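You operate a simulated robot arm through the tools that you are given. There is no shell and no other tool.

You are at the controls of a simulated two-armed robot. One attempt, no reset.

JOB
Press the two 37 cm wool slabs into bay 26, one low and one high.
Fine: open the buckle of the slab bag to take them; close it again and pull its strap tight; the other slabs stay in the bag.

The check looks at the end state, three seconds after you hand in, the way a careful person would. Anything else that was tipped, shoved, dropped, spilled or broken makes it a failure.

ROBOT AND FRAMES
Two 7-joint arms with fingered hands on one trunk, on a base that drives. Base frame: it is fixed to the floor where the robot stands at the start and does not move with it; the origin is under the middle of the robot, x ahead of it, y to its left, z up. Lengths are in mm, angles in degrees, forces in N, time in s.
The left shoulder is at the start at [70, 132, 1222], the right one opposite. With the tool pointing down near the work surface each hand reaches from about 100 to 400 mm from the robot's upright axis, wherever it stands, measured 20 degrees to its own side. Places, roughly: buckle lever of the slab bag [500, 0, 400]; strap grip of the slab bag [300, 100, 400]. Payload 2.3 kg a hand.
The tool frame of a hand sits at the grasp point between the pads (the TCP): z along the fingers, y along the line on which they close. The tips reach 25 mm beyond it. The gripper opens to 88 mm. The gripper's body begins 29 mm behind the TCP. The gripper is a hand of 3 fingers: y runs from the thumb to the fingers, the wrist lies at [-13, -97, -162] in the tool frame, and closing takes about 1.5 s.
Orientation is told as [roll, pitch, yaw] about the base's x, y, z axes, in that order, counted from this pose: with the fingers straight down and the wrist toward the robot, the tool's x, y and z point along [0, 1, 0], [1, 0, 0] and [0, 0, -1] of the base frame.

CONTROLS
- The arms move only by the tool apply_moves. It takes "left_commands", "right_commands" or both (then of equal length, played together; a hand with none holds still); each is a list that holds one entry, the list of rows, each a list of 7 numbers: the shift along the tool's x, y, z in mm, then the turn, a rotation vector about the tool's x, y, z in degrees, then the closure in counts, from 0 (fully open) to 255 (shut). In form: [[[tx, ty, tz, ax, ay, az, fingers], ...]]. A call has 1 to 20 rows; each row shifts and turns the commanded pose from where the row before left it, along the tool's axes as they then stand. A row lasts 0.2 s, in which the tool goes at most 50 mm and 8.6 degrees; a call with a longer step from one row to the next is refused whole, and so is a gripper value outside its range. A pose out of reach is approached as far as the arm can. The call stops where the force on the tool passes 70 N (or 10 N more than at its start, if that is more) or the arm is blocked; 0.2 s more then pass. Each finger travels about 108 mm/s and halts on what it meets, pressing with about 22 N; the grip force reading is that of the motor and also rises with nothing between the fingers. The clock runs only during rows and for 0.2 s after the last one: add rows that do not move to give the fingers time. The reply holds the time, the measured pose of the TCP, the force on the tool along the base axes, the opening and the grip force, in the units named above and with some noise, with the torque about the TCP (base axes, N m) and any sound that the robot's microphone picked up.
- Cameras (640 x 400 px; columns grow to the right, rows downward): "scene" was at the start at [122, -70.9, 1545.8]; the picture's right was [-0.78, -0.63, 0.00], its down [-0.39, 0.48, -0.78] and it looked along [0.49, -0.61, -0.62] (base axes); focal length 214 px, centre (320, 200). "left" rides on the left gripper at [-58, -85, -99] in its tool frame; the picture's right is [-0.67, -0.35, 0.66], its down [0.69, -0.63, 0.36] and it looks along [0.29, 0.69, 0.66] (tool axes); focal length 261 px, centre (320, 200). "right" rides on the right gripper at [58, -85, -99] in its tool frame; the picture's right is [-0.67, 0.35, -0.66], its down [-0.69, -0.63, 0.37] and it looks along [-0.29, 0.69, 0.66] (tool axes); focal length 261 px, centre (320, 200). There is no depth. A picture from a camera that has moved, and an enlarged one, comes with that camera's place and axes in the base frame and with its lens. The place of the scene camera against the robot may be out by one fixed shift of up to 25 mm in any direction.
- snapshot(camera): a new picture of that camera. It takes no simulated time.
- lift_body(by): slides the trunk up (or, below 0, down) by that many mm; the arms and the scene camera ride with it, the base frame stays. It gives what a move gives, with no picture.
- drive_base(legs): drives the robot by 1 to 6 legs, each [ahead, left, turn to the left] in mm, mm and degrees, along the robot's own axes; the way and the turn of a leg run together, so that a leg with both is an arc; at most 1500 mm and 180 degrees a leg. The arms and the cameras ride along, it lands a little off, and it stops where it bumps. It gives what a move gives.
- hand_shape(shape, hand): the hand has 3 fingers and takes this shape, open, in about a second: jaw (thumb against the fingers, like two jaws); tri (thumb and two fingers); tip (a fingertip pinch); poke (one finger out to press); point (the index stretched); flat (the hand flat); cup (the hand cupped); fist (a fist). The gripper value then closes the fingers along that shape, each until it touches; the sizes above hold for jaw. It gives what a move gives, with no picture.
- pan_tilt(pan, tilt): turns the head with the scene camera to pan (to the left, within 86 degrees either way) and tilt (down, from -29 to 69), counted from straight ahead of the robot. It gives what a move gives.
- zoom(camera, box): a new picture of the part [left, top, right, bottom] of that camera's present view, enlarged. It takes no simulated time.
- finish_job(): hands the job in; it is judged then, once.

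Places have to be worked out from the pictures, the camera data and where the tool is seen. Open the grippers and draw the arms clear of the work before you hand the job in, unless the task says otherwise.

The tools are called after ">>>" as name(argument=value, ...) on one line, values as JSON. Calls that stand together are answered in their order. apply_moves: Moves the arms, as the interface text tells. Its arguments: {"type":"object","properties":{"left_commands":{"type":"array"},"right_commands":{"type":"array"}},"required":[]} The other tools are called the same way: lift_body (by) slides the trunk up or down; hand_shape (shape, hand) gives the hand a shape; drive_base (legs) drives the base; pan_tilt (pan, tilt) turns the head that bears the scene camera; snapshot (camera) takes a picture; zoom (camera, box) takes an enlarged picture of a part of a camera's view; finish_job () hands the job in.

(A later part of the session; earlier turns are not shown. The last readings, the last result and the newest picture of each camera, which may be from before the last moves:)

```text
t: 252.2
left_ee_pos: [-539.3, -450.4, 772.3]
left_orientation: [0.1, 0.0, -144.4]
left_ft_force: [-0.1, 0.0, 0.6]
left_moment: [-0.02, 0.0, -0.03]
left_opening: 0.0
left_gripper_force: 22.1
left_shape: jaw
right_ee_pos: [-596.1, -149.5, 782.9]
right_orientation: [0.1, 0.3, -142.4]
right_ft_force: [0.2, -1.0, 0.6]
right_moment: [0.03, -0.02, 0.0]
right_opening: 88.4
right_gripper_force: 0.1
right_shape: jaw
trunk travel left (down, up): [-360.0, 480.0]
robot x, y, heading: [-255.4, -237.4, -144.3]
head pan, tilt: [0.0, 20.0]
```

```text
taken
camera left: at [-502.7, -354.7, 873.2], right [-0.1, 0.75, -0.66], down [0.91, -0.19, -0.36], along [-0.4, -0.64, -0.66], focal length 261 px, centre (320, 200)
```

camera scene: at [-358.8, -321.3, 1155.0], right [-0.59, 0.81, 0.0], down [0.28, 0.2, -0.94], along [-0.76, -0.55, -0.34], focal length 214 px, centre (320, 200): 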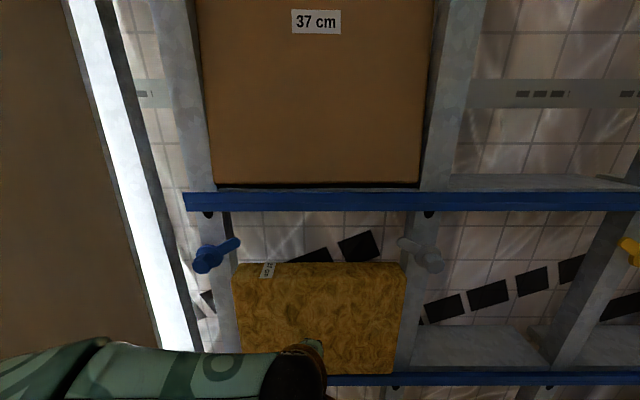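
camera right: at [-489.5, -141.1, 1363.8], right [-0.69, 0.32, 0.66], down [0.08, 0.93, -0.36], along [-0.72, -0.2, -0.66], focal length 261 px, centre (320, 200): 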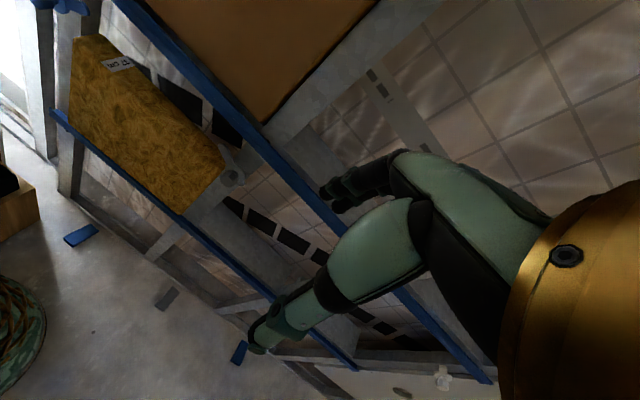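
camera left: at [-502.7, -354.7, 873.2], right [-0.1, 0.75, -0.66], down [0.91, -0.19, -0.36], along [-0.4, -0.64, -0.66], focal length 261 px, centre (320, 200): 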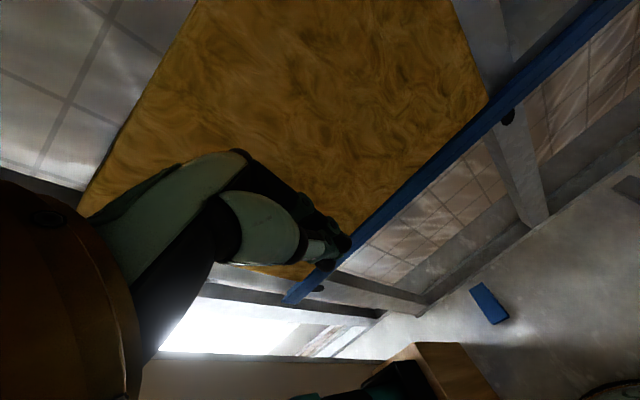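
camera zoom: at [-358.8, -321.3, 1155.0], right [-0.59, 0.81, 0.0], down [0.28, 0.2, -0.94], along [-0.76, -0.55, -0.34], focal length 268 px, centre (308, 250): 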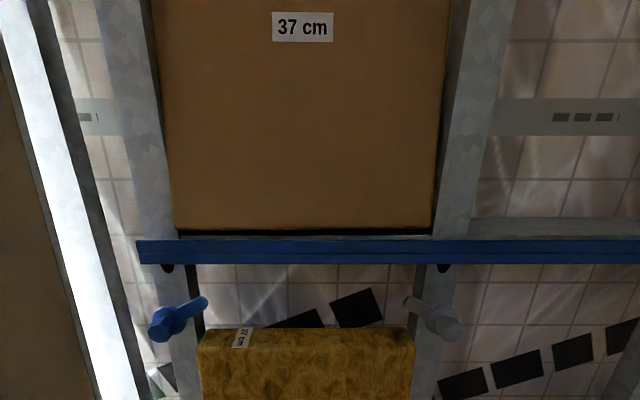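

Slab 3 looks level and well seated. Now I press slab 1 with the same motion.

>>> apply_moves(left_commands=[[[0, 35, 0, 0, 0, 0, 255], [0, 35, 0, 0, 0, 0, 255], [0, 25, 0, 0, 0, 0, 255], [0, 0, 0, 0, 0, 0, 255]]])

>>> apply_moves(left_commands=[[[0, 8, 0, 0, 0, 0, 255], [0, 8, 0, 0, 0, 0, 255], [0, 0, 0, 0, 0, 0, 255]]])

>>> apply_moves(left_commands=[[[0, 8, 0, 0, 0, 0, 255], [0, 8, 0, 0, 0, 0, 255], [0, 0, 0, 0, 0, 0, 255]]])

>>> zoom(camera="scene", box=[180, 180, 460, 400])

```text
t: 253.2
left_ee_pos: [-617.4, -504.2, 773.1]
left_orientation: [0.1, 0.0, -144.5]
left_ft_force: [1.0, -0.4, 0.9]
left_moment: [0.0, 0.01, 0.0]
left_opening: 0.0
left_gripper_force: 21.9
left_shape: jaw
right_ee_pos: [-596.5, -148.6, 783.6]
right_orientation: [0.0, 0.2, -142.4]
right_ft_force: [-0.3, -0.1, -0.8]
right_moment: [0.0, -0.02, 0.02]
right_opening: 88.0
right_gripper_force: 0.1
right_shape: jaw
trunk travel left (down, up): [-360.0, 480.0]
robot x, y, heading: [-258.9, -234.8, -144.1]
head pan, tilt: [0.0, 20.0]
```

```text
t: 253.9
left_ee_pos: [-630.3, -513.9, 772.8]
left_orientation: [0.1, 0.0, -144.5]
left_ft_force: [0.2, 1.2, 0.8]
left_moment: [-0.04, 0.01, 0.02]
left_opening: 0.0
left_gripper_force: 21.6
left_shape: jaw
right_ee_pos: [-595.6, -150.9, 783.9]
right_orientation: [0.1, 0.2, -142.5]
right_ft_force: [0.1, 0.2, 0.3]
right_moment: [0.02, 0.01, 0.01]
right_opening: 88.1
right_gripper_force: 0.1
right_shape: jaw
trunk travel left (down, up): [-360.0, 480.0]
robot x, y, heading: [-259.8, -232.9, -144.1]
head pan, tilt: [0.0, 20.0]
```

```text
t: 254.8
left_ee_pos: [-643.2, -521.8, 772.2]
left_orientation: [0.1, -0.1, -144.4]
left_ft_force: [0.5, 0.6, 0.3]
left_moment: [-0.04, 0.03, -0.01]
left_opening: 0.1
left_gripper_force: 21.3
left_shape: jaw
right_ee_pos: [-594.6, -148.2, 783.8]
right_orientation: [-0.1, 0.1, -142.4]
right_ft_force: [0.4, -0.9, -0.2]
right_moment: [0.01, 0.01, 0.0]
right_opening: 87.7
right_gripper_force: 0.0
right_shape: jaw
trunk travel left (down, up): [-360.0, 480.0]
robot x, y, heading: [-259.2, -235.4, -144.0]
head pan, tilt: [0.0, 20.0]
```

```text
1.82 times, centred on (320, 290) of scene
camera zoom: at [-358.6, -321.1, 1155.0], right [-0.59, 0.81, 0.0], down [0.28, 0.2, -0.94], along [-0.76, -0.55, -0.34], focal length 390 px, centre (320, 36)
```

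zoom: 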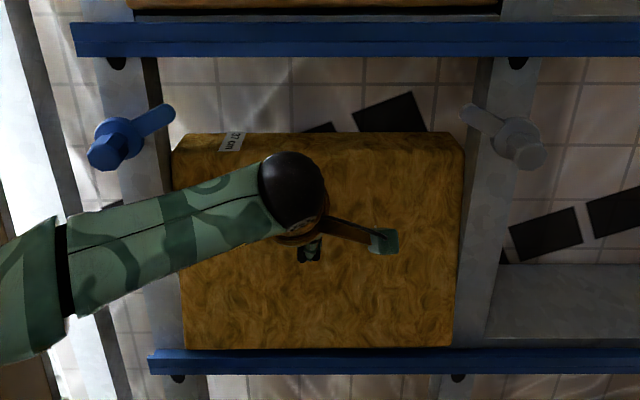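

About 1 N. Another 12 mm to match slab 3's depth.

>>> apply_moves(left_commands=[[[0, 6, 0, 0, 0, 0, 255], [0, 6, 0, 0, 0, 0, 255], [0, 0, 0, 0, 0, 0, 255]]])

>>> zoom(camera="scene", box=[180, 180, 460, 400])

```text
t: 255.6
left_ee_pos: [-652.6, -529.8, 773.6]
left_orientation: [0.0, 0.0, -144.7]
left_ft_force: [0.6, 0.2, -0.2]
left_moment: [-0.02, 0.0, 0.02]
left_opening: 0.0
left_gripper_force: 21.3
left_shape: jaw
right_ee_pos: [-595.9, -148.5, 784.5]
right_orientation: [0.0, 0.1, -142.5]
right_ft_force: [0.0, -0.2, -0.2]
right_moment: [-0.01, -0.02, 0.01]
right_opening: 88.1
right_gripper_force: 0.0
right_shape: jaw
trunk travel left (down, up): [-360.0, 480.0]
robot x, y, heading: [-258.3, -235.9, -144.1]
head pan, tilt: [0.0, 20.0]
```

```text
1.82 times, centred on (320, 290) of scene
camera zoom: at [-358.6, -321.1, 1155.1], right [-0.59, 0.81, 0.0], down [0.28, 0.2, -0.94], along [-0.76, -0.55, -0.34], focal length 390 px, centre (320, 36)
```

zoom: 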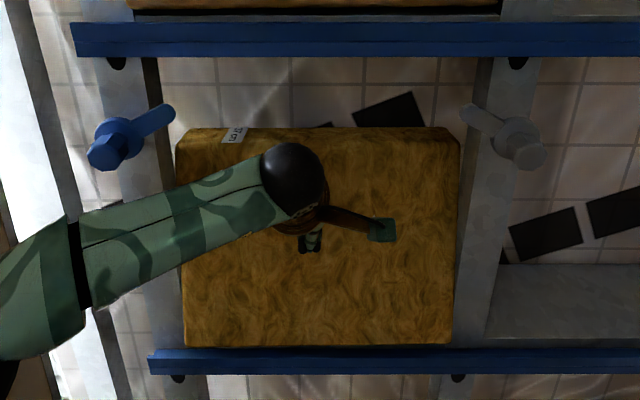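

I retract the left hand and check slab 1's uprightness from the right camera and the scene.

>>> apply_moves(left_commands=[[[0, -20, 0, 0, 0, 0, 255], [0, -40, 0, 0, 0, 0, 255], [0, -40, 0, 0, 0, 0, 255], [20, -40, 0, 0, 0, 0, 255]]])

>>> zoom(camera="scene", box=[180, 180, 460, 400])

>>> snapshot(camera="right")

>>> snapshot(camera="left")

```text
t: 256.6
left_ee_pos: [-526.4, -465.9, 772.6]
left_orientation: [0.0, -0.2, -144.5]
left_ft_force: [0.3, 0.1, -0.2]
left_moment: [-0.02, -0.02, 0.03]
left_opening: 0.0
left_gripper_force: 22.6
left_shape: jaw
right_ee_pos: [-595.0, -149.0, 784.5]
right_orientation: [-0.1, 0.2, -142.4]
right_ft_force: [-0.1, 0.3, -0.5]
right_moment: [-0.03, 0.0, 0.0]
right_opening: 88.0
right_gripper_force: 0.0
right_shape: jaw
trunk travel left (down, up): [-360.0, 480.0]
robot x, y, heading: [-257.2, -234.2, -144.1]
head pan, tilt: [0.0, 20.0]
```

```text
1.82 times, centred on (320, 290) of scene
camera zoom: at [-357.7, -321.5, 1155.1], right [-0.59, 0.81, 0.0], down [0.28, 0.2, -0.94], along [-0.76, -0.55, -0.34], focal length 390 px, centre (320, 36)
```

zoom: 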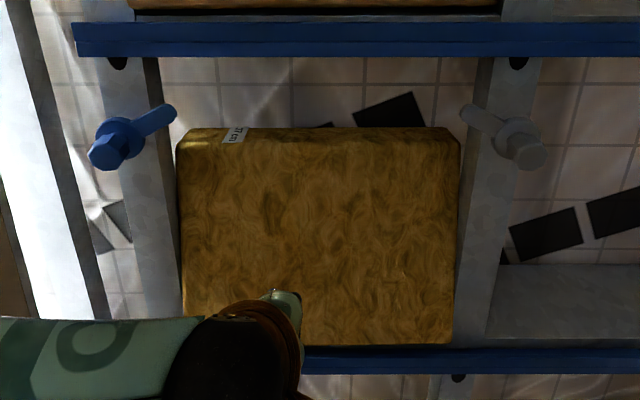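

```text
taken
camera right: at [-492.1, -143.9, 883.5], right [-0.69, 0.32, 0.66], down [0.08, 0.93, -0.36], along [-0.72, -0.2, -0.66], focal length 261 px, centre (320, 200)
```

right: 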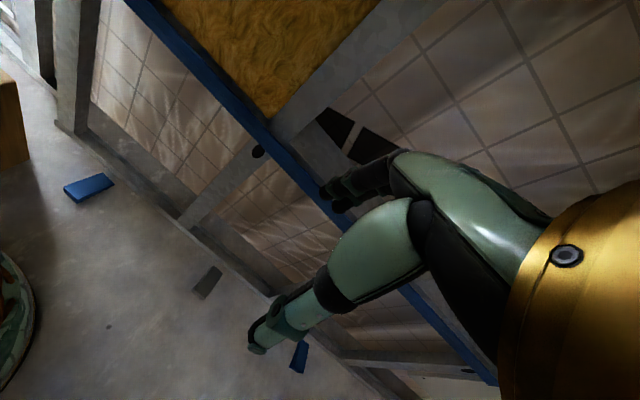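

```text
taken
camera left: at [-490.1, -370.2, 872.8], right [-0.11, 0.75, -0.66], down [0.91, -0.19, -0.37], along [-0.4, -0.64, -0.66], focal length 261 px, centre (320, 200)
```

left: 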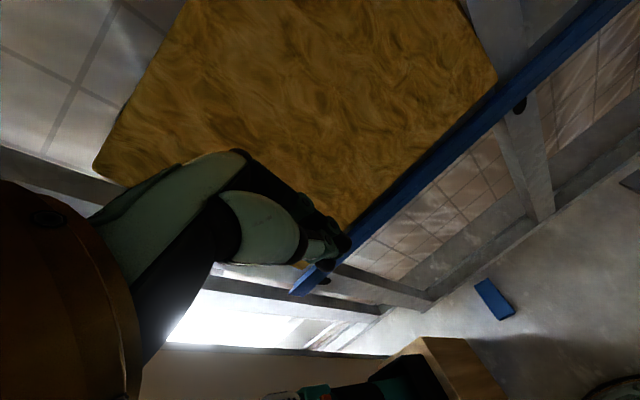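

Slab 1 is now inside and nearly upright (front top about W 871). I zoom on the lower edge of slab 3 to make sure it rests on its shelf.

>>> zoom(camera="scene", box=[190, 150, 330, 220])

>>> zoom(camera="scene", box=[310, 150, 450, 220])

>>> zoom(camera="scene", box=[180, 0, 460, 200])

```text
4.57 times, centred on (260, 185) of scene
camera zoom: at [-357.7, -321.5, 1155.1], right [-0.59, 0.81, 0.0], down [0.28, 0.2, -0.94], along [-0.76, -0.55, -0.34], focal length 980 px, centre (594, 269)
```

zoom: 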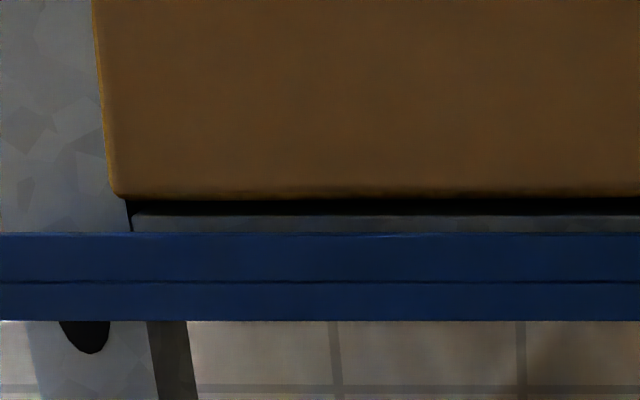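

```text
4.57 times, centred on (380, 185) of scene
camera zoom: at [-357.7, -321.5, 1155.1], right [-0.59, 0.81, 0.0], down [0.28, 0.2, -0.94], along [-0.76, -0.55, -0.34], focal length 980 px, centre (46, 269)
```

zoom: 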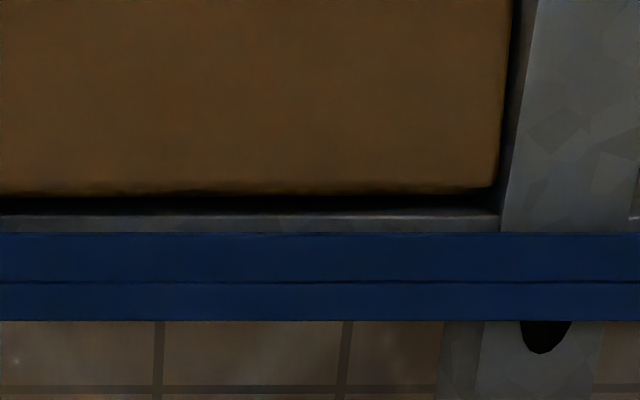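

```text
2.00 times, centred on (320, 100) of scene
camera zoom: at [-357.7, -321.5, 1155.1], right [-0.59, 0.81, 0.0], down [0.28, 0.2, -0.94], along [-0.76, -0.55, -0.34], focal length 429 px, centre (320, 400)
```

zoom: 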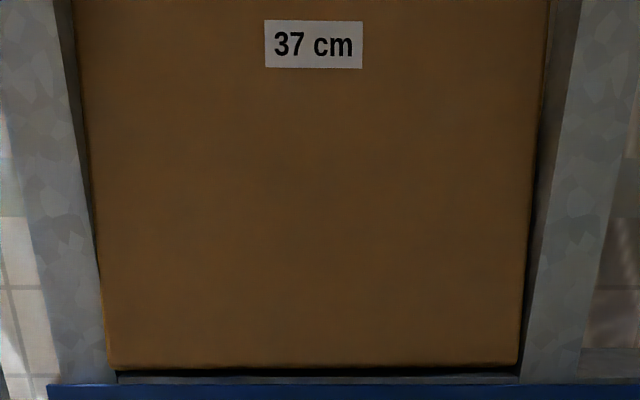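

Slab 3 leans in a little at the top (bottom front near the stud face, gap of some millimetres at the front lower edge). To square both slabs I press their lower parts too; first slab 1 at z≈640, just above its lip.

>>> lift_body(by=-128)

>>> apply_moves(left_commands=[[[-22, 0, 0, 0, 0, 0, 255], [0, 35, 0, 0, 0, 0, 255], [0, 35, 0, 0, 0, 0, 255], [0, 25, 0, 0, 0, 0, 255], [0, 0, 0, 0, 0, 0, 255]]])

>>> snapshot(camera="left")

>>> apply_moves(left_commands=[[[0, 8, 0, 0, 0, 0, 255], [0, 8, 0, 0, 0, 0, 255], [0, 0, 0, 0, 0, 0, 255]]])

>>> apply_moves(left_commands=[[[0, 8, 0, 0, 0, 0, 255], [0, 8, 0, 0, 0, 0, 255], [0, 0, 0, 0, 0, 0, 255]]])

```text
t: 258.1
left_ee_pos: [-527.5, -466.2, 643.3]
left_orientation: [0.1, -0.1, -144.5]
left_ft_force: [-0.9, 0.1, -0.3]
left_moment: [-0.01, -0.02, -0.02]
left_opening: 0.0
left_gripper_force: 22.1
left_shape: jaw
right_ee_pos: [-594.9, -148.9, 655.5]
right_orientation: [0.0, 0.2, -142.3]
right_ft_force: [-0.7, -0.4, 0.2]
right_moment: [0.02, 0.0, -0.01]
right_opening: 87.8
right_gripper_force: 0.1
right_shape: jaw
trunk travel left (down, up): [-232.0, 608.0]
robot x, y, heading: [-260.0, -237.7, -144.4]
head pan, tilt: [0.0, 20.0]
```

```text
t: 259.3
left_ee_pos: [-617.3, -503.8, 644.3]
left_orientation: [0.1, 0.1, -144.4]
left_ft_force: [0.1, -0.4, -0.1]
left_moment: [0.01, 0.0, 0.0]
left_opening: 0.2
left_gripper_force: 22.2
left_shape: jaw
right_ee_pos: [-596.0, -148.1, 657.1]
right_orientation: [0.0, 0.2, -142.4]
right_ft_force: [-0.7, 0.4, -0.7]
right_moment: [-0.04, -0.01, 0.0]
right_opening: 87.8
right_gripper_force: 0.0
right_shape: jaw
trunk travel left (down, up): [-232.0, 608.0]
robot x, y, heading: [-257.6, -232.6, -144.1]
head pan, tilt: [0.0, 20.0]
```

```text
taken
camera left: at [-580.9, -408.3, 744.0], right [-0.1, 0.75, -0.66], down [0.91, -0.19, -0.36], along [-0.4, -0.64, -0.66], focal length 261 px, centre (320, 200)
```

left: 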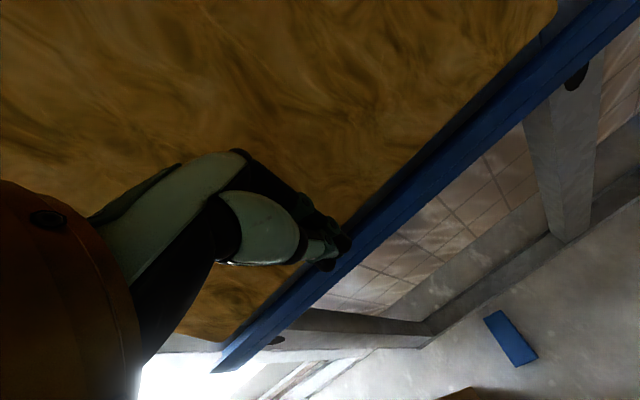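

```text
t: 260.1
left_ee_pos: [-629.1, -511.3, 644.6]
left_orientation: [0.1, 0.0, -144.5]
left_ft_force: [1.4, -0.3, -0.4]
left_moment: [-0.02, 0.0, 0.04]
left_opening: 0.1
left_gripper_force: 22.2
left_shape: jaw
right_ee_pos: [-594.4, -148.3, 656.2]
right_orientation: [0.0, 0.1, -142.4]
right_ft_force: [-1.0, 0.4, -1.3]
right_moment: [-0.01, -0.01, -0.03]
right_opening: 87.6
right_gripper_force: 0.1
right_shape: jaw
trunk travel left (down, up): [-232.0, 608.0]
robot x, y, heading: [-262.4, -235.4, -144.1]
head pan, tilt: [0.0, 20.0]
```

```text
t: 260.9
left_ee_pos: [-641.7, -520.2, 646.3]
left_orientation: [0.0, -0.2, -144.5]
left_ft_force: [11.3, 5.7, 3.8]
left_moment: [-0.16, 0.18, 0.14]
left_opening: 0.4
left_gripper_force: 22.0
left_shape: jaw
right_ee_pos: [-594.2, -148.3, 657.3]
right_orientation: [-0.1, 0.0, -142.4]
right_ft_force: [0.4, 0.5, 0.3]
right_moment: [-0.03, -0.02, 0.0]
right_opening: 88.2
right_gripper_force: 0.0
right_shape: jaw
trunk travel left (down, up): [-232.0, 608.0]
robot x, y, heading: [-257.7, -229.8, -144.1]
head pan, tilt: [0.0, 20.0]
```

12 N — the lower part is now sliding in with friction. I press 12 mm more.

>>> apply_moves(left_commands=[[[0, 6, 0, 0, 0, 0, 255], [0, 6, 0, 0, 0, 0, 255], [0, 0, 0, 0, 0, 0, 255]]])

>>> snapshot(camera="left")

>>> zoom(camera="scene", box=[180, 60, 460, 320])

```text
t: 261.7
left_ee_pos: [-653.4, -528.5, 643.4]
left_orientation: [0.1, -0.1, -144.6]
left_ft_force: [6.9, 5.1, -2.2]
left_moment: [-0.01, 0.05, 0.09]
left_opening: 0.1
left_gripper_force: 21.7
left_shape: jaw
right_ee_pos: [-593.7, -148.4, 656.4]
right_orientation: [0.0, 0.1, -142.4]
right_ft_force: [0.3, 0.5, -0.5]
right_moment: [-0.01, -0.03, 0.01]
right_opening: 87.9
right_gripper_force: 0.1
right_shape: jaw
trunk travel left (down, up): [-232.0, 608.0]
robot x, y, heading: [-257.2, -233.8, -144.0]
head pan, tilt: [0.0, 20.0]
```

```text
taken
camera left: at [-616.3, -432.7, 744.9], right [-0.1, 0.75, -0.66], down [0.91, -0.19, -0.37], along [-0.4, -0.64, -0.66], focal length 261 px, centre (320, 200)
```

left: 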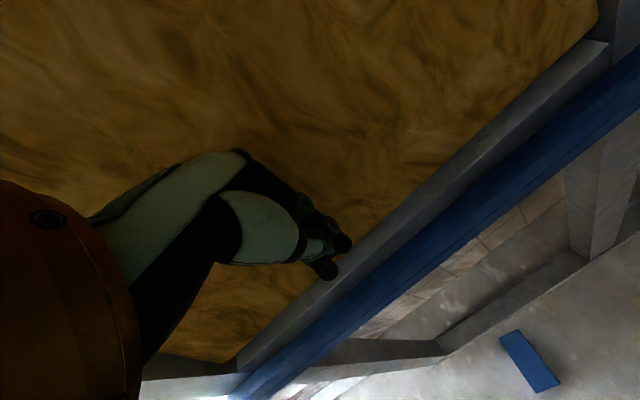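

```text
1.54 times, centred on (320, 190) of scene
camera zoom: at [-357.5, -320.5, 1027.2], right [-0.59, 0.81, 0.0], down [0.28, 0.2, -0.94], along [-0.76, -0.55, -0.34], focal length 330 px, centre (320, 215)
```

zoom: 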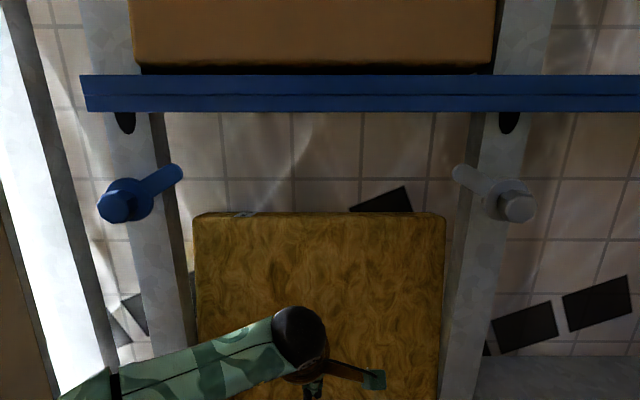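

Slab 1's foot is now about 25 mm behind the bar, so it stands square. I retract and do the same for slab 3 at z≈1088.

>>> apply_moves(left_commands=[[[0, -20, 0, 0, 0, 0, 255], [0, -40, 0, 0, 0, 0, 255], [0, -40, 0, 0, 0, 0, 255], [0, -40, 0, 0, 0, 0, 255]]])

>>> lift_body(by=400)

>>> lift_body(by=46)

>>> apply_moves(left_commands=[[[0, 35, 0, 0, 0, 0, 255], [0, 35, 0, 0, 0, 0, 255], [0, 25, 0, 0, 0, 0, 255], [0, 0, 0, 0, 0, 0, 255]]])

>>> snapshot(camera="left")

>>> apply_moves(left_commands=[[[0, 8, 0, 0, 0, 0, 255], [0, 8, 0, 0, 0, 0, 255], [0, 0, 0, 0, 0, 0, 255]]])

>>> apply_moves(left_commands=[[[0, 8, 0, 0, 0, 0, 255], [0, 8, 0, 0, 0, 0, 255], [0, 0, 0, 0, 0, 0, 255]]])

```text
t: 262.7
left_ee_pos: [-540.9, -446.2, 643.9]
left_orientation: [0.1, -0.1, -144.4]
left_ft_force: [-0.3, 0.5, 0.6]
left_moment: [-0.02, -0.03, 0.0]
left_opening: 0.0
left_gripper_force: 21.7
left_shape: jaw
right_ee_pos: [-595.1, -148.5, 656.8]
right_orientation: [-0.1, 0.2, -142.3]
right_ft_force: [-0.5, 0.0, -0.6]
right_moment: [-0.02, 0.0, -0.02]
right_opening: 87.9
right_gripper_force: 0.1
right_shape: jaw
trunk travel left (down, up): [-232.0, 608.0]
robot x, y, heading: [-256.1, -232.9, -143.9]
head pan, tilt: [0.0, 20.0]
```

```text
t: 266.6
left_ee_pos: [-539.9, -447.4, 1044.2]
left_orientation: [0.0, 0.1, -144.5]
left_ft_force: [-0.1, 0.4, -0.5]
left_moment: [0.01, -0.01, 0.0]
left_opening: 0.0
left_gripper_force: 22.3
left_shape: jaw
right_ee_pos: [-595.6, -149.3, 1056.3]
right_orientation: [0.0, 0.2, -142.4]
right_ft_force: [0.4, -0.1, -0.5]
right_moment: [-0.02, -0.01, 0.0]
right_opening: 87.8
right_gripper_force: 0.1
right_shape: jaw
trunk travel left (down, up): [-632.0, 208.0]
robot x, y, heading: [-260.5, -233.9, -144.2]
head pan, tilt: [0.0, 20.0]
```

```text
t: 267.4
left_ee_pos: [-539.5, -447.8, 1090.6]
left_orientation: [0.2, 0.0, -144.5]
left_ft_force: [0.5, 0.3, 0.4]
left_moment: [0.04, 0.03, 0.02]
left_opening: 0.2
left_gripper_force: 22.4
left_shape: jaw
right_ee_pos: [-596.0, -149.2, 1101.8]
right_orientation: [0.0, 0.3, -142.3]
right_ft_force: [-0.3, 0.4, 0.0]
right_moment: [-0.02, -0.02, -0.02]
right_opening: 87.8
right_gripper_force: 0.1
right_shape: jaw
trunk travel left (down, up): [-678.0, 162.0]
robot x, y, heading: [-260.7, -232.9, -144.1]
head pan, tilt: [0.0, 20.0]
```

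```text
t: 268.4
left_ee_pos: [-616.5, -501.8, 1089.6]
left_orientation: [0.1, 0.0, -144.5]
left_ft_force: [-0.5, -0.4, 0.2]
left_moment: [0.0, 0.0, -0.01]
left_opening: 0.0
left_gripper_force: 22.3
left_shape: jaw
right_ee_pos: [-593.7, -149.8, 1101.6]
right_orientation: [0.1, 0.2, -142.5]
right_ft_force: [0.1, 0.8, -0.2]
right_moment: [-0.01, 0.03, 0.03]
right_opening: 88.0
right_gripper_force: 0.1
right_shape: jaw
trunk travel left (down, up): [-678.0, 162.0]
robot x, y, heading: [-259.9, -235.2, -144.1]
head pan, tilt: [0.0, 20.0]
```

```text
taken
camera left: at [-579.8, -406.9, 1190.1], right [-0.1, 0.75, -0.66], down [0.91, -0.19, -0.36], along [-0.4, -0.64, -0.66], focal length 261 px, centre (320, 200)
```

left: 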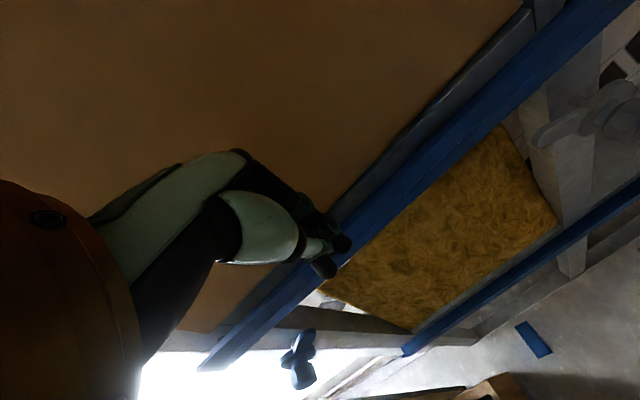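

```text
t: 269.2
left_ee_pos: [-630.3, -512.0, 1089.7]
left_orientation: [0.0, 0.0, -144.5]
left_ft_force: [-0.3, -0.3, -0.7]
left_moment: [-0.01, -0.01, -0.02]
left_opening: 0.0
left_gripper_force: 22.1
left_shape: jaw
right_ee_pos: [-595.4, -149.8, 1102.7]
right_orientation: [0.0, 0.2, -142.5]
right_ft_force: [0.0, 0.8, -0.6]
right_moment: [0.03, -0.01, 0.02]
right_opening: 87.9
right_gripper_force: 0.0
right_shape: jaw
trunk travel left (down, up): [-678.0, 162.0]
robot x, y, heading: [-260.4, -236.3, -143.8]
head pan, tilt: [0.0, 20.0]
```

```text
t: 270.0
left_ee_pos: [-640.5, -518.9, 1090.4]
left_orientation: [0.1, -0.4, -144.6]
left_ft_force: [4.0, 2.0, 2.5]
left_moment: [-0.09, 0.15, 0.02]
left_opening: 0.0
left_gripper_force: 22.2
left_shape: jaw
right_ee_pos: [-593.5, -147.6, 1102.7]
right_orientation: [0.0, 0.0, -142.4]
right_ft_force: [-0.7, -0.4, 0.1]
right_moment: [0.03, 0.02, -0.02]
right_opening: 87.9
right_gripper_force: 0.0
right_shape: jaw
trunk travel left (down, up): [-678.0, 162.0]
robot x, y, heading: [-260.0, -231.2, -143.9]
head pan, tilt: [0.0, 20.0]
```

Contact at 4.5 N; I press 14 mm more so the foot is as deep as the top.

>>> apply_moves(left_commands=[[[0, 7, 0, 0, 0, 0, 255], [0, 7, 0, 0, 0, 0, 255], [0, 0, 0, 0, 0, 0, 255]]])

>>> snapshot(camera="left")

>>> apply_moves(left_commands=[[[0, -20, 0, 0, 0, 0, 255], [0, -40, 0, 0, 0, 0, 255], [0, -40, 0, 0, 0, 0, 255], [0, -40, 0, 0, 0, 0, 255]]])

>>> zoom(camera="scene", box=[180, 80, 460, 400])

>>> snapshot(camera="left")

```text
t: 270.8
left_ee_pos: [-650.1, -527.2, 1093.2]
left_orientation: [0.1, -0.5, -144.5]
left_ft_force: [9.2, 5.4, 6.6]
left_moment: [-0.21, 0.17, 0.12]
left_opening: 0.0
left_gripper_force: 22.1
left_shape: jaw
right_ee_pos: [-590.2, -146.8, 1103.6]
right_orientation: [-0.2, -0.1, -142.4]
right_ft_force: [0.2, 0.5, -0.1]
right_moment: [0.01, -0.01, 0.01]
right_opening: 87.9
right_gripper_force: 0.0
right_shape: jaw
trunk travel left (down, up): [-678.0, 162.0]
robot x, y, heading: [-258.2, -234.3, -144.3]
head pan, tilt: [0.0, 20.0]
```

```text
taken
camera left: at [-612.3, -430.1, 1193.0], right [-0.11, 0.74, -0.66], down [0.91, -0.19, -0.37], along [-0.4, -0.64, -0.66], focal length 261 px, centre (320, 200)
```

left: 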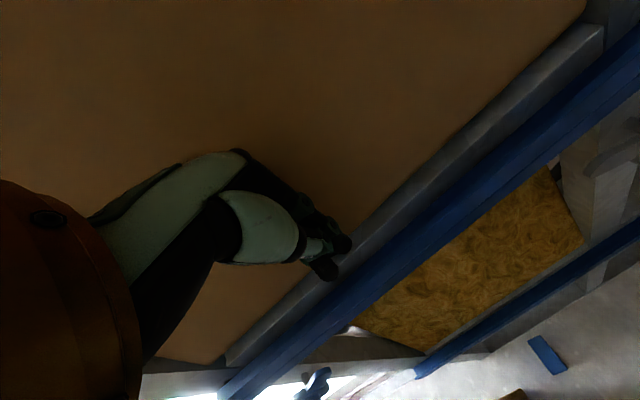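

```text
t: 271.8
left_ee_pos: [-539.9, -447.8, 1090.5]
left_orientation: [0.1, -0.1, -144.6]
left_ft_force: [0.4, -0.5, 0.6]
left_moment: [0.03, 0.01, 0.01]
left_opening: 0.2
left_gripper_force: 21.7
left_shape: jaw
right_ee_pos: [-595.0, -148.2, 1101.8]
right_orientation: [0.0, 0.2, -142.5]
right_ft_force: [0.0, 1.2, -0.4]
right_moment: [-0.01, -0.02, -0.01]
right_opening: 87.8
right_gripper_force: 0.0
right_shape: jaw
trunk travel left (down, up): [-678.0, 162.0]
robot x, y, heading: [-257.6, -229.7, -144.3]
head pan, tilt: [0.0, 20.0]
```

```text
1.25 times, centred on (320, 240) of scene
camera zoom: at [-358.1, -320.7, 1473.1], right [-0.59, 0.81, 0.0], down [0.28, 0.2, -0.94], along [-0.76, -0.55, -0.34], focal length 268 px, centre (320, 150)
```

zoom: 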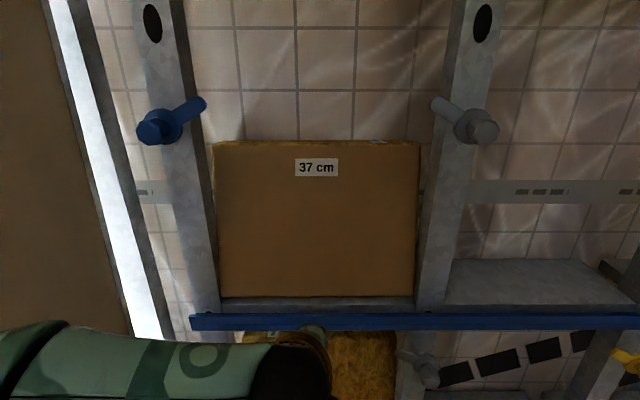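

```text
taken
camera left: at [-503.4, -350.8, 1190.4], right [-0.11, 0.75, -0.66], down [0.91, -0.19, -0.37], along [-0.4, -0.64, -0.66], focal length 261 px, centre (320, 200)
```

left: 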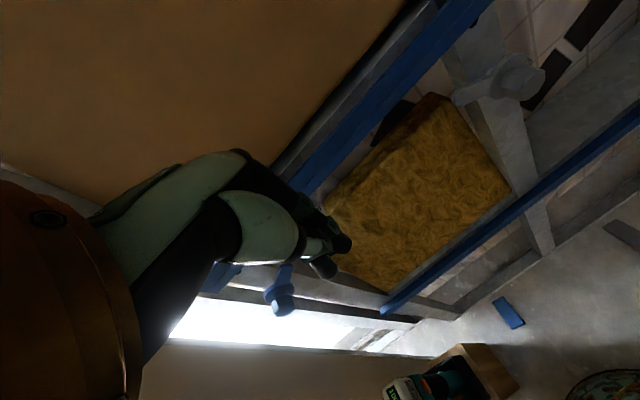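

Slab 3's foot is in, but its top face is nearly edge-on, so it leans back against the wall membrane by about 10°. I push the foot further in until the slab lies flat against the back.

>>> apply_moves(left_commands=[[[0, 40, 0, 0, 0, 0, 255], [0, 40, 0, 0, 0, 0, 255], [0, 40, 0, 0, 0, 0, 255], [0, 15, 0, 0, 0, 0, 255], [0, 0, 0, 0, 0, 0, 255]]])

>>> apply_moves(left_commands=[[[0, 8, 0, 0, 0, 0, 255], [0, 8, 0, 0, 0, 0, 255], [0, 0, 0, 0, 0, 0, 255]]])

>>> apply_moves(left_commands=[[[0, 8, 0, 0, 0, 0, 255], [0, 8, 0, 0, 0, 0, 255], [0, 0, 0, 0, 0, 0, 255]]])

>>> zoom(camera="scene", box=[180, 80, 460, 400])

>>> snapshot(camera="left")

```text
t: 273.0
left_ee_pos: [-649.6, -524.2, 1090.1]
left_orientation: [0.1, -0.2, -144.6]
left_ft_force: [3.5, 3.0, 2.2]
left_moment: [-0.07, 0.07, 0.05]
left_opening: 0.0
left_gripper_force: 22.3
left_shape: jaw
right_ee_pos: [-593.4, -148.3, 1103.0]
right_orientation: [0.0, 0.1, -142.4]
right_ft_force: [0.4, 0.3, -0.1]
right_moment: [0.0, 0.02, 0.0]
right_opening: 88.1
right_gripper_force: 0.1
right_shape: jaw
trunk travel left (down, up): [-678.0, 162.0]
robot x, y, heading: [-261.8, -230.9, -144.3]
head pan, tilt: [0.0, 20.0]
```

```text
t: 273.8
left_ee_pos: [-660.3, -531.5, 1092.4]
left_orientation: [0.2, -0.3, -144.5]
left_ft_force: [10.4, 6.5, -3.3]
left_moment: [-0.24, 0.39, 0.11]
left_opening: 0.1
left_gripper_force: 21.8
left_shape: jaw
right_ee_pos: [-592.3, -146.2, 1102.5]
right_orientation: [0.0, 0.0, -142.4]
right_ft_force: [0.1, 0.0, 0.5]
right_moment: [0.0, 0.02, -0.02]
right_opening: 87.9
right_gripper_force: 0.1
right_shape: jaw
trunk travel left (down, up): [-678.0, 162.0]
robot x, y, heading: [-260.7, -233.8, -144.0]
head pan, tilt: [0.0, 20.0]
```

```text
t: 274.6
left_ee_pos: [-674.8, -541.5, 1091.9]
left_orientation: [0.1, -0.3, -144.4]
left_ft_force: [9.0, 7.0, -2.9]
left_moment: [-0.25, 0.36, 0.08]
left_opening: 0.0
left_gripper_force: 21.9
left_shape: jaw
right_ee_pos: [-592.1, -147.7, 1102.9]
right_orientation: [-0.1, 0.0, -142.4]
right_ft_force: [0.0, 0.3, -1.0]
right_moment: [-0.01, 0.01, -0.02]
right_opening: 87.8
right_gripper_force: 0.0
right_shape: jaw
trunk travel left (down, up): [-678.0, 162.0]
robot x, y, heading: [-257.2, -233.2, -144.1]
head pan, tilt: [0.0, 20.0]
```

```text
1.25 times, centred on (320, 240) of scene
camera zoom: at [-354.3, -318.0, 1473.6], right [-0.59, 0.81, 0.0], down [0.27, 0.2, -0.94], along [-0.76, -0.55, -0.34], focal length 268 px, centre (320, 150)
```

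zoom: 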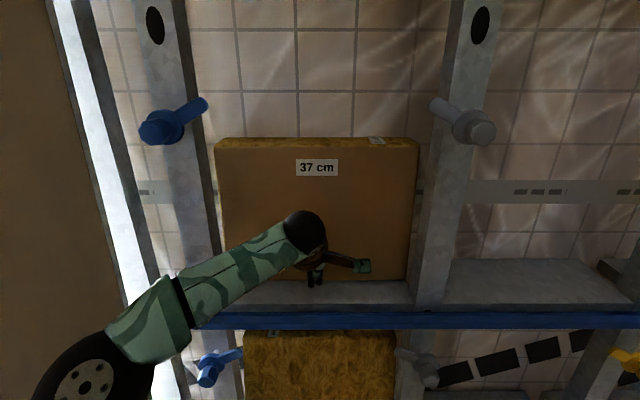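

```text
taken
camera left: at [-637.1, -446.2, 1192.0], right [-0.11, 0.75, -0.66], down [0.91, -0.19, -0.37], along [-0.4, -0.64, -0.66], focal length 261 px, centre (320, 200)
```

left: 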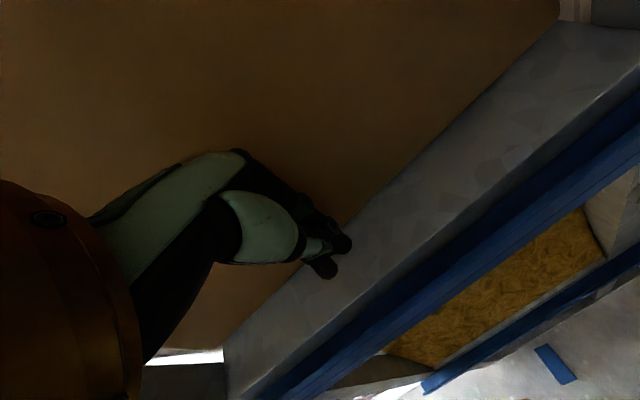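

The top face is visible again by its full depth, so slab 3 stands upright, well inside. I retract and give slab 1's foot the same extra push.

>>> apply_moves(left_commands=[[[0, -20, 0, 0, 0, 0, 255], [0, -40, 0, 0, 0, 0, 255], [0, -40, 0, 0, 0, 0, 255], [0, -40, 0, 0, 0, 0, 255]]])

>>> zoom(camera="scene", box=[180, 80, 460, 400])

>>> lift_body(by=-400)

>>> lift_body(by=-46)

>>> zoom(camera="scene", box=[180, 60, 460, 380])

```text
t: 275.6
left_ee_pos: [-562.4, -461.9, 1090.8]
left_orientation: [0.0, -0.1, -144.4]
left_ft_force: [-0.4, 0.5, -0.3]
left_moment: [0.01, 0.0, 0.02]
left_opening: 0.0
left_gripper_force: 22.5
left_shape: jaw
right_ee_pos: [-594.1, -148.6, 1102.4]
right_orientation: [0.0, 0.1, -142.4]
right_ft_force: [0.6, -0.4, 0.6]
right_moment: [0.01, 0.02, 0.0]
right_opening: 87.9
right_gripper_force: 0.1
right_shape: jaw
trunk travel left (down, up): [-678.0, 162.0]
robot x, y, heading: [-261.6, -234.4, -144.2]
head pan, tilt: [0.0, 20.0]
```

```text
1.25 times, centred on (320, 240) of scene
camera zoom: at [-357.8, -320.6, 1473.2], right [-0.59, 0.81, 0.0], down [0.28, 0.2, -0.94], along [-0.76, -0.55, -0.34], focal length 268 px, centre (320, 150)
```

zoom: 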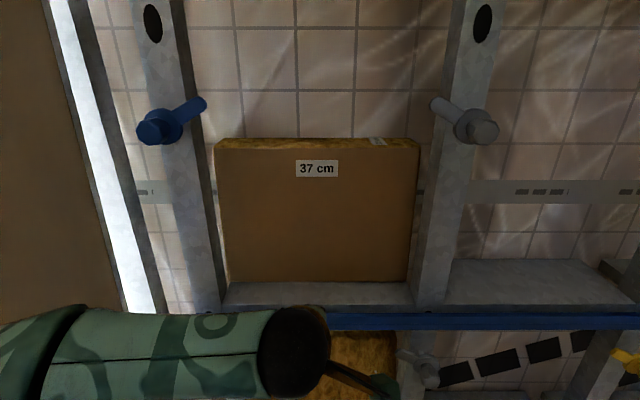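

```text
t: 279.5
left_ee_pos: [-563.5, -462.4, 689.6]
left_orientation: [0.2, 0.0, -144.5]
left_ft_force: [0.1, 0.6, -0.4]
left_moment: [0.04, 0.0, 0.01]
left_opening: 0.2
left_gripper_force: 21.6
left_shape: jaw
right_ee_pos: [-594.9, -150.7, 701.6]
right_orientation: [0.0, 0.3, -142.5]
right_ft_force: [0.1, -0.1, 0.7]
right_moment: [0.0, 0.05, 0.0]
right_opening: 88.0
right_gripper_force: 0.1
right_shape: jaw
trunk travel left (down, up): [-278.0, 562.0]
robot x, y, heading: [-259.7, -235.0, -144.1]
head pan, tilt: [0.0, 20.0]
```

```text
t: 280.3
left_ee_pos: [-563.5, -463.0, 644.6]
left_orientation: [0.1, 0.1, -144.5]
left_ft_force: [-0.1, -0.8, 0.7]
left_moment: [0.01, 0.0, -0.02]
left_opening: 0.0
left_gripper_force: 22.3
left_shape: jaw
right_ee_pos: [-593.9, -149.6, 655.9]
right_orientation: [0.0, 0.2, -142.5]
right_ft_force: [-0.5, 0.1, -0.9]
right_moment: [0.0, 0.02, 0.0]
right_opening: 87.9
right_gripper_force: 0.2
right_shape: jaw
trunk travel left (down, up): [-232.0, 608.0]
robot x, y, heading: [-262.4, -233.9, -143.9]
head pan, tilt: [0.0, 20.0]
```

```text
1.25 times, centred on (320, 220) of scene
camera zoom: at [-358.7, -321.3, 1027.0], right [-0.59, 0.81, 0.0], down [0.28, 0.2, -0.94], along [-0.76, -0.55, -0.34], focal length 268 px, centre (320, 175)
```

zoom: 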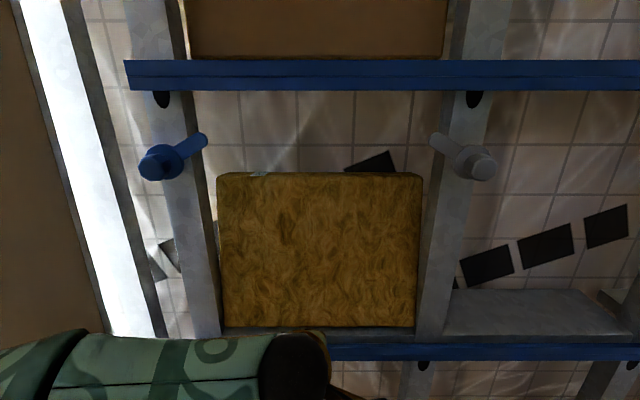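

Slab 3 sits clean and upright. Slab 1 leans back a little likewise; I push its foot about 25 mm further.

>>> apply_moves(left_commands=[[[0, 40, 0, 0, 0, 0, 255], [0, 40, 0, 0, 0, 0, 255], [0, 25, 0, 0, 0, 0, 255], [0, 0, 0, 0, 0, 0, 255]]])

>>> apply_moves(left_commands=[[[0, 8, 0, 0, 0, 0, 255], [0, 8, 0, 0, 0, 0, 255], [0, 0, 0, 0, 0, 0, 255]]])

>>> apply_moves(left_commands=[[[0, 8, 0, 0, 0, 0, 255], [0, 7, 0, 0, 0, 0, 255], [0, 0, 0, 0, 0, 0, 255]]])

>>> zoom(camera="scene", box=[180, 60, 460, 380])

>>> snapshot(camera="left")

```text
t: 281.3
left_ee_pos: [-649.9, -524.3, 643.4]
left_orientation: [0.2, -0.1, -144.6]
left_ft_force: [0.1, 0.3, 0.0]
left_moment: [-0.01, -0.01, -0.01]
left_opening: 0.1
left_gripper_force: 22.2
left_shape: jaw
right_ee_pos: [-595.0, -149.5, 655.8]
right_orientation: [0.0, 0.3, -142.4]
right_ft_force: [-0.2, 0.1, -0.1]
right_moment: [-0.05, -0.01, 0.01]
right_opening: 87.9
right_gripper_force: 0.0
right_shape: jaw
trunk travel left (down, up): [-232.0, 608.0]
robot x, y, heading: [-257.6, -234.9, -144.1]
head pan, tilt: [0.0, 20.0]
```

```text
t: 282.1
left_ee_pos: [-660.5, -532.1, 645.0]
left_orientation: [0.0, -0.1, -144.6]
left_ft_force: [9.9, 6.5, -3.0]
left_moment: [-0.22, 0.34, 0.07]
left_opening: 0.0
left_gripper_force: 22.0
left_shape: jaw
right_ee_pos: [-594.3, -149.0, 656.4]
right_orientation: [0.1, 0.1, -142.3]
right_ft_force: [0.5, 0.0, -0.4]
right_moment: [0.02, 0.02, -0.01]
right_opening: 88.0
right_gripper_force: 0.0
right_shape: jaw
trunk travel left (down, up): [-232.0, 608.0]
robot x, y, heading: [-256.1, -236.6, -144.1]
head pan, tilt: [0.0, 20.0]
```

```text
t: 282.9
left_ee_pos: [-673.1, -542.9, 644.9]
left_orientation: [0.0, -0.1, -144.6]
left_ft_force: [7.7, 6.5, -3.3]
left_moment: [-0.26, 0.3, 0.06]
left_opening: 0.2
left_gripper_force: 22.4
left_shape: jaw
right_ee_pos: [-594.6, -149.2, 655.6]
right_orientation: [-0.1, 0.1, -142.4]
right_ft_force: [-0.7, -0.6, 0.1]
right_moment: [0.03, 0.0, -0.03]
right_opening: 87.9
right_gripper_force: 0.0
right_shape: jaw
trunk travel left (down, up): [-232.0, 608.0]
robot x, y, heading: [-261.1, -235.2, -144.1]
head pan, tilt: [0.0, 20.0]
```

```text
1.25 times, centred on (320, 220) of scene
camera zoom: at [-357.7, -320.2, 1027.3], right [-0.59, 0.81, 0.0], down [0.28, 0.2, -0.94], along [-0.76, -0.55, -0.34], focal length 268 px, centre (320, 175)
```

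zoom: 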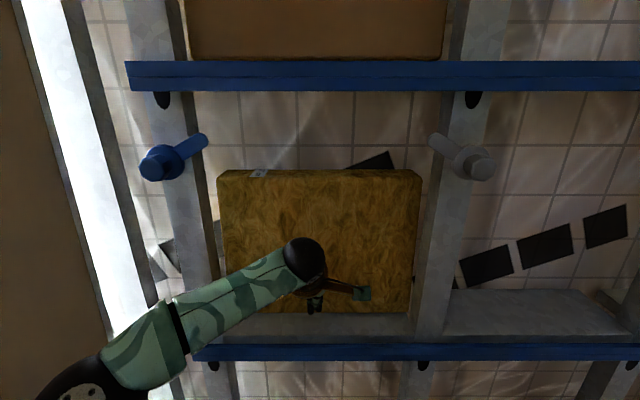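

```text
taken
camera left: at [-636.2, -445.8, 745.3], right [-0.11, 0.75, -0.66], down [0.91, -0.19, -0.37], along [-0.4, -0.64, -0.66], focal length 261 px, centre (320, 200)
```

left: 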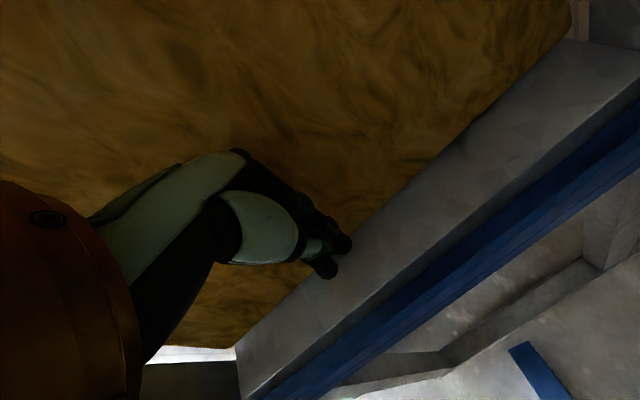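

Both slabs now stand upright, deep in the bay behind the bars. I retract, raise the trunk 300 mm, and return to the bag to close the buckle.

>>> apply_moves(left_commands=[[[0, -20, 0, 0, 0, 0, 255], [0, -40, 0, 0, 0, 0, 255], [0, -40, 0, 0, 0, 0, 200], [0, -40, 0, 0, 0, 0, 100], [0, -40, 0, 0, 0, 0, 0]]])

>>> lift_body(by=300)

>>> drive_base(legs=[[-170, 0, 0]])

>>> pan_tilt(pan=0, tilt=25)

>>> snapshot(camera="scene")

>>> zoom(camera="scene", box=[200, 120, 460, 380])

```text
t: 284.1
left_ee_pos: [-527.4, -437.3, 642.2]
left_orientation: [0.0, -0.1, -144.4]
left_ft_force: [-0.1, 0.1, 0.1]
left_moment: [0.02, 0.03, 0.04]
left_opening: 87.9
left_gripper_force: 0.0
left_shape: jaw
right_ee_pos: [-594.7, -149.1, 656.1]
right_orientation: [0.0, 0.2, -142.3]
right_ft_force: [0.5, -0.5, -0.3]
right_moment: [0.0, 0.02, 0.0]
right_opening: 88.1
right_gripper_force: 0.1
right_shape: jaw
trunk travel left (down, up): [-232.0, 608.0]
robot x, y, heading: [-258.8, -230.9, -144.2]
head pan, tilt: [0.0, 20.0]
```

```text
t: 287.1
left_ee_pos: [-528.5, -438.4, 943.2]
left_orientation: [0.2, -0.1, -144.5]
left_ft_force: [-0.1, -0.4, -0.1]
left_moment: [0.0, 0.01, 0.01]
left_opening: 87.7
left_gripper_force: 0.0
left_shape: jaw
right_ee_pos: [-594.8, -150.4, 956.3]
right_orientation: [0.0, 0.2, -142.4]
right_ft_force: [0.1, 0.2, 0.8]
right_moment: [0.0, -0.02, 0.01]
right_opening: 88.0
right_gripper_force: 0.0
right_shape: jaw
trunk travel left (down, up): [-532.0, 308.0]
robot x, y, heading: [-259.9, -234.9, -144.2]
head pan, tilt: [0.0, 20.0]
```

```text
t: 288.6
left_ee_pos: [-391.1, -338.5, 942.6]
left_orientation: [0.2, -0.1, -144.5]
left_ft_force: [-1.5, -0.7, -0.3]
left_moment: [-0.01, -0.02, 0.0]
left_opening: 87.5
left_gripper_force: 0.0
left_shape: jaw
right_ee_pos: [-459.5, -51.3, 955.7]
right_orientation: [-0.1, 0.2, -142.4]
right_ft_force: [-0.2, 0.4, 0.1]
right_moment: [0.0, 0.02, 0.01]
right_opening: 87.9
right_gripper_force: 0.0
right_shape: jaw
trunk travel left (down, up): [-532.0, 308.0]
robot x, y, heading: [-121.3, -134.8, -143.9]
head pan, tilt: [0.0, 20.0]
```

```text
t: 289.3
left_ee_pos: [-391.0, -338.5, 942.2]
left_orientation: [0.2, 0.0, -144.5]
left_ft_force: [0.5, -0.8, 0.4]
left_moment: [-0.02, 0.02, 0.0]
left_opening: 87.5
left_gripper_force: 0.0
left_shape: jaw
right_ee_pos: [-458.7, -50.4, 955.7]
right_orientation: [0.0, 0.2, -142.3]
right_ft_force: [-0.9, -0.5, 0.4]
right_moment: [-0.01, 0.01, -0.02]
right_opening: 88.0
right_gripper_force: 0.0
right_shape: jaw
trunk travel left (down, up): [-532.0, 308.0]
robot x, y, heading: [-119.7, -136.3, -144.0]
head pan, tilt: [0.0, 25.0]
```

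```text
taken
camera scene: at [-220.9, -221.6, 1319.0], right [-0.59, 0.81, 0.0], down [0.34, 0.25, -0.91], along [-0.73, -0.53, -0.42], focal length 214 px, centre (320, 200)
```

scene: 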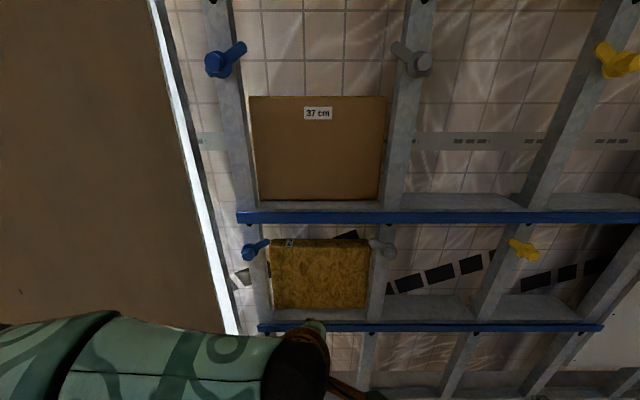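

```text
1.54 times, centred on (330, 250) of scene
camera zoom: at [-220.9, -221.6, 1319.0], right [-0.59, 0.81, 0.0], down [0.34, 0.25, -0.91], along [-0.73, -0.53, -0.42], focal length 330 px, centre (305, 123)
```

zoom: 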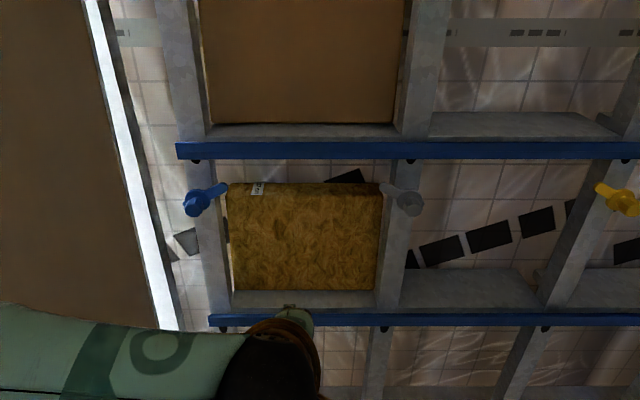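

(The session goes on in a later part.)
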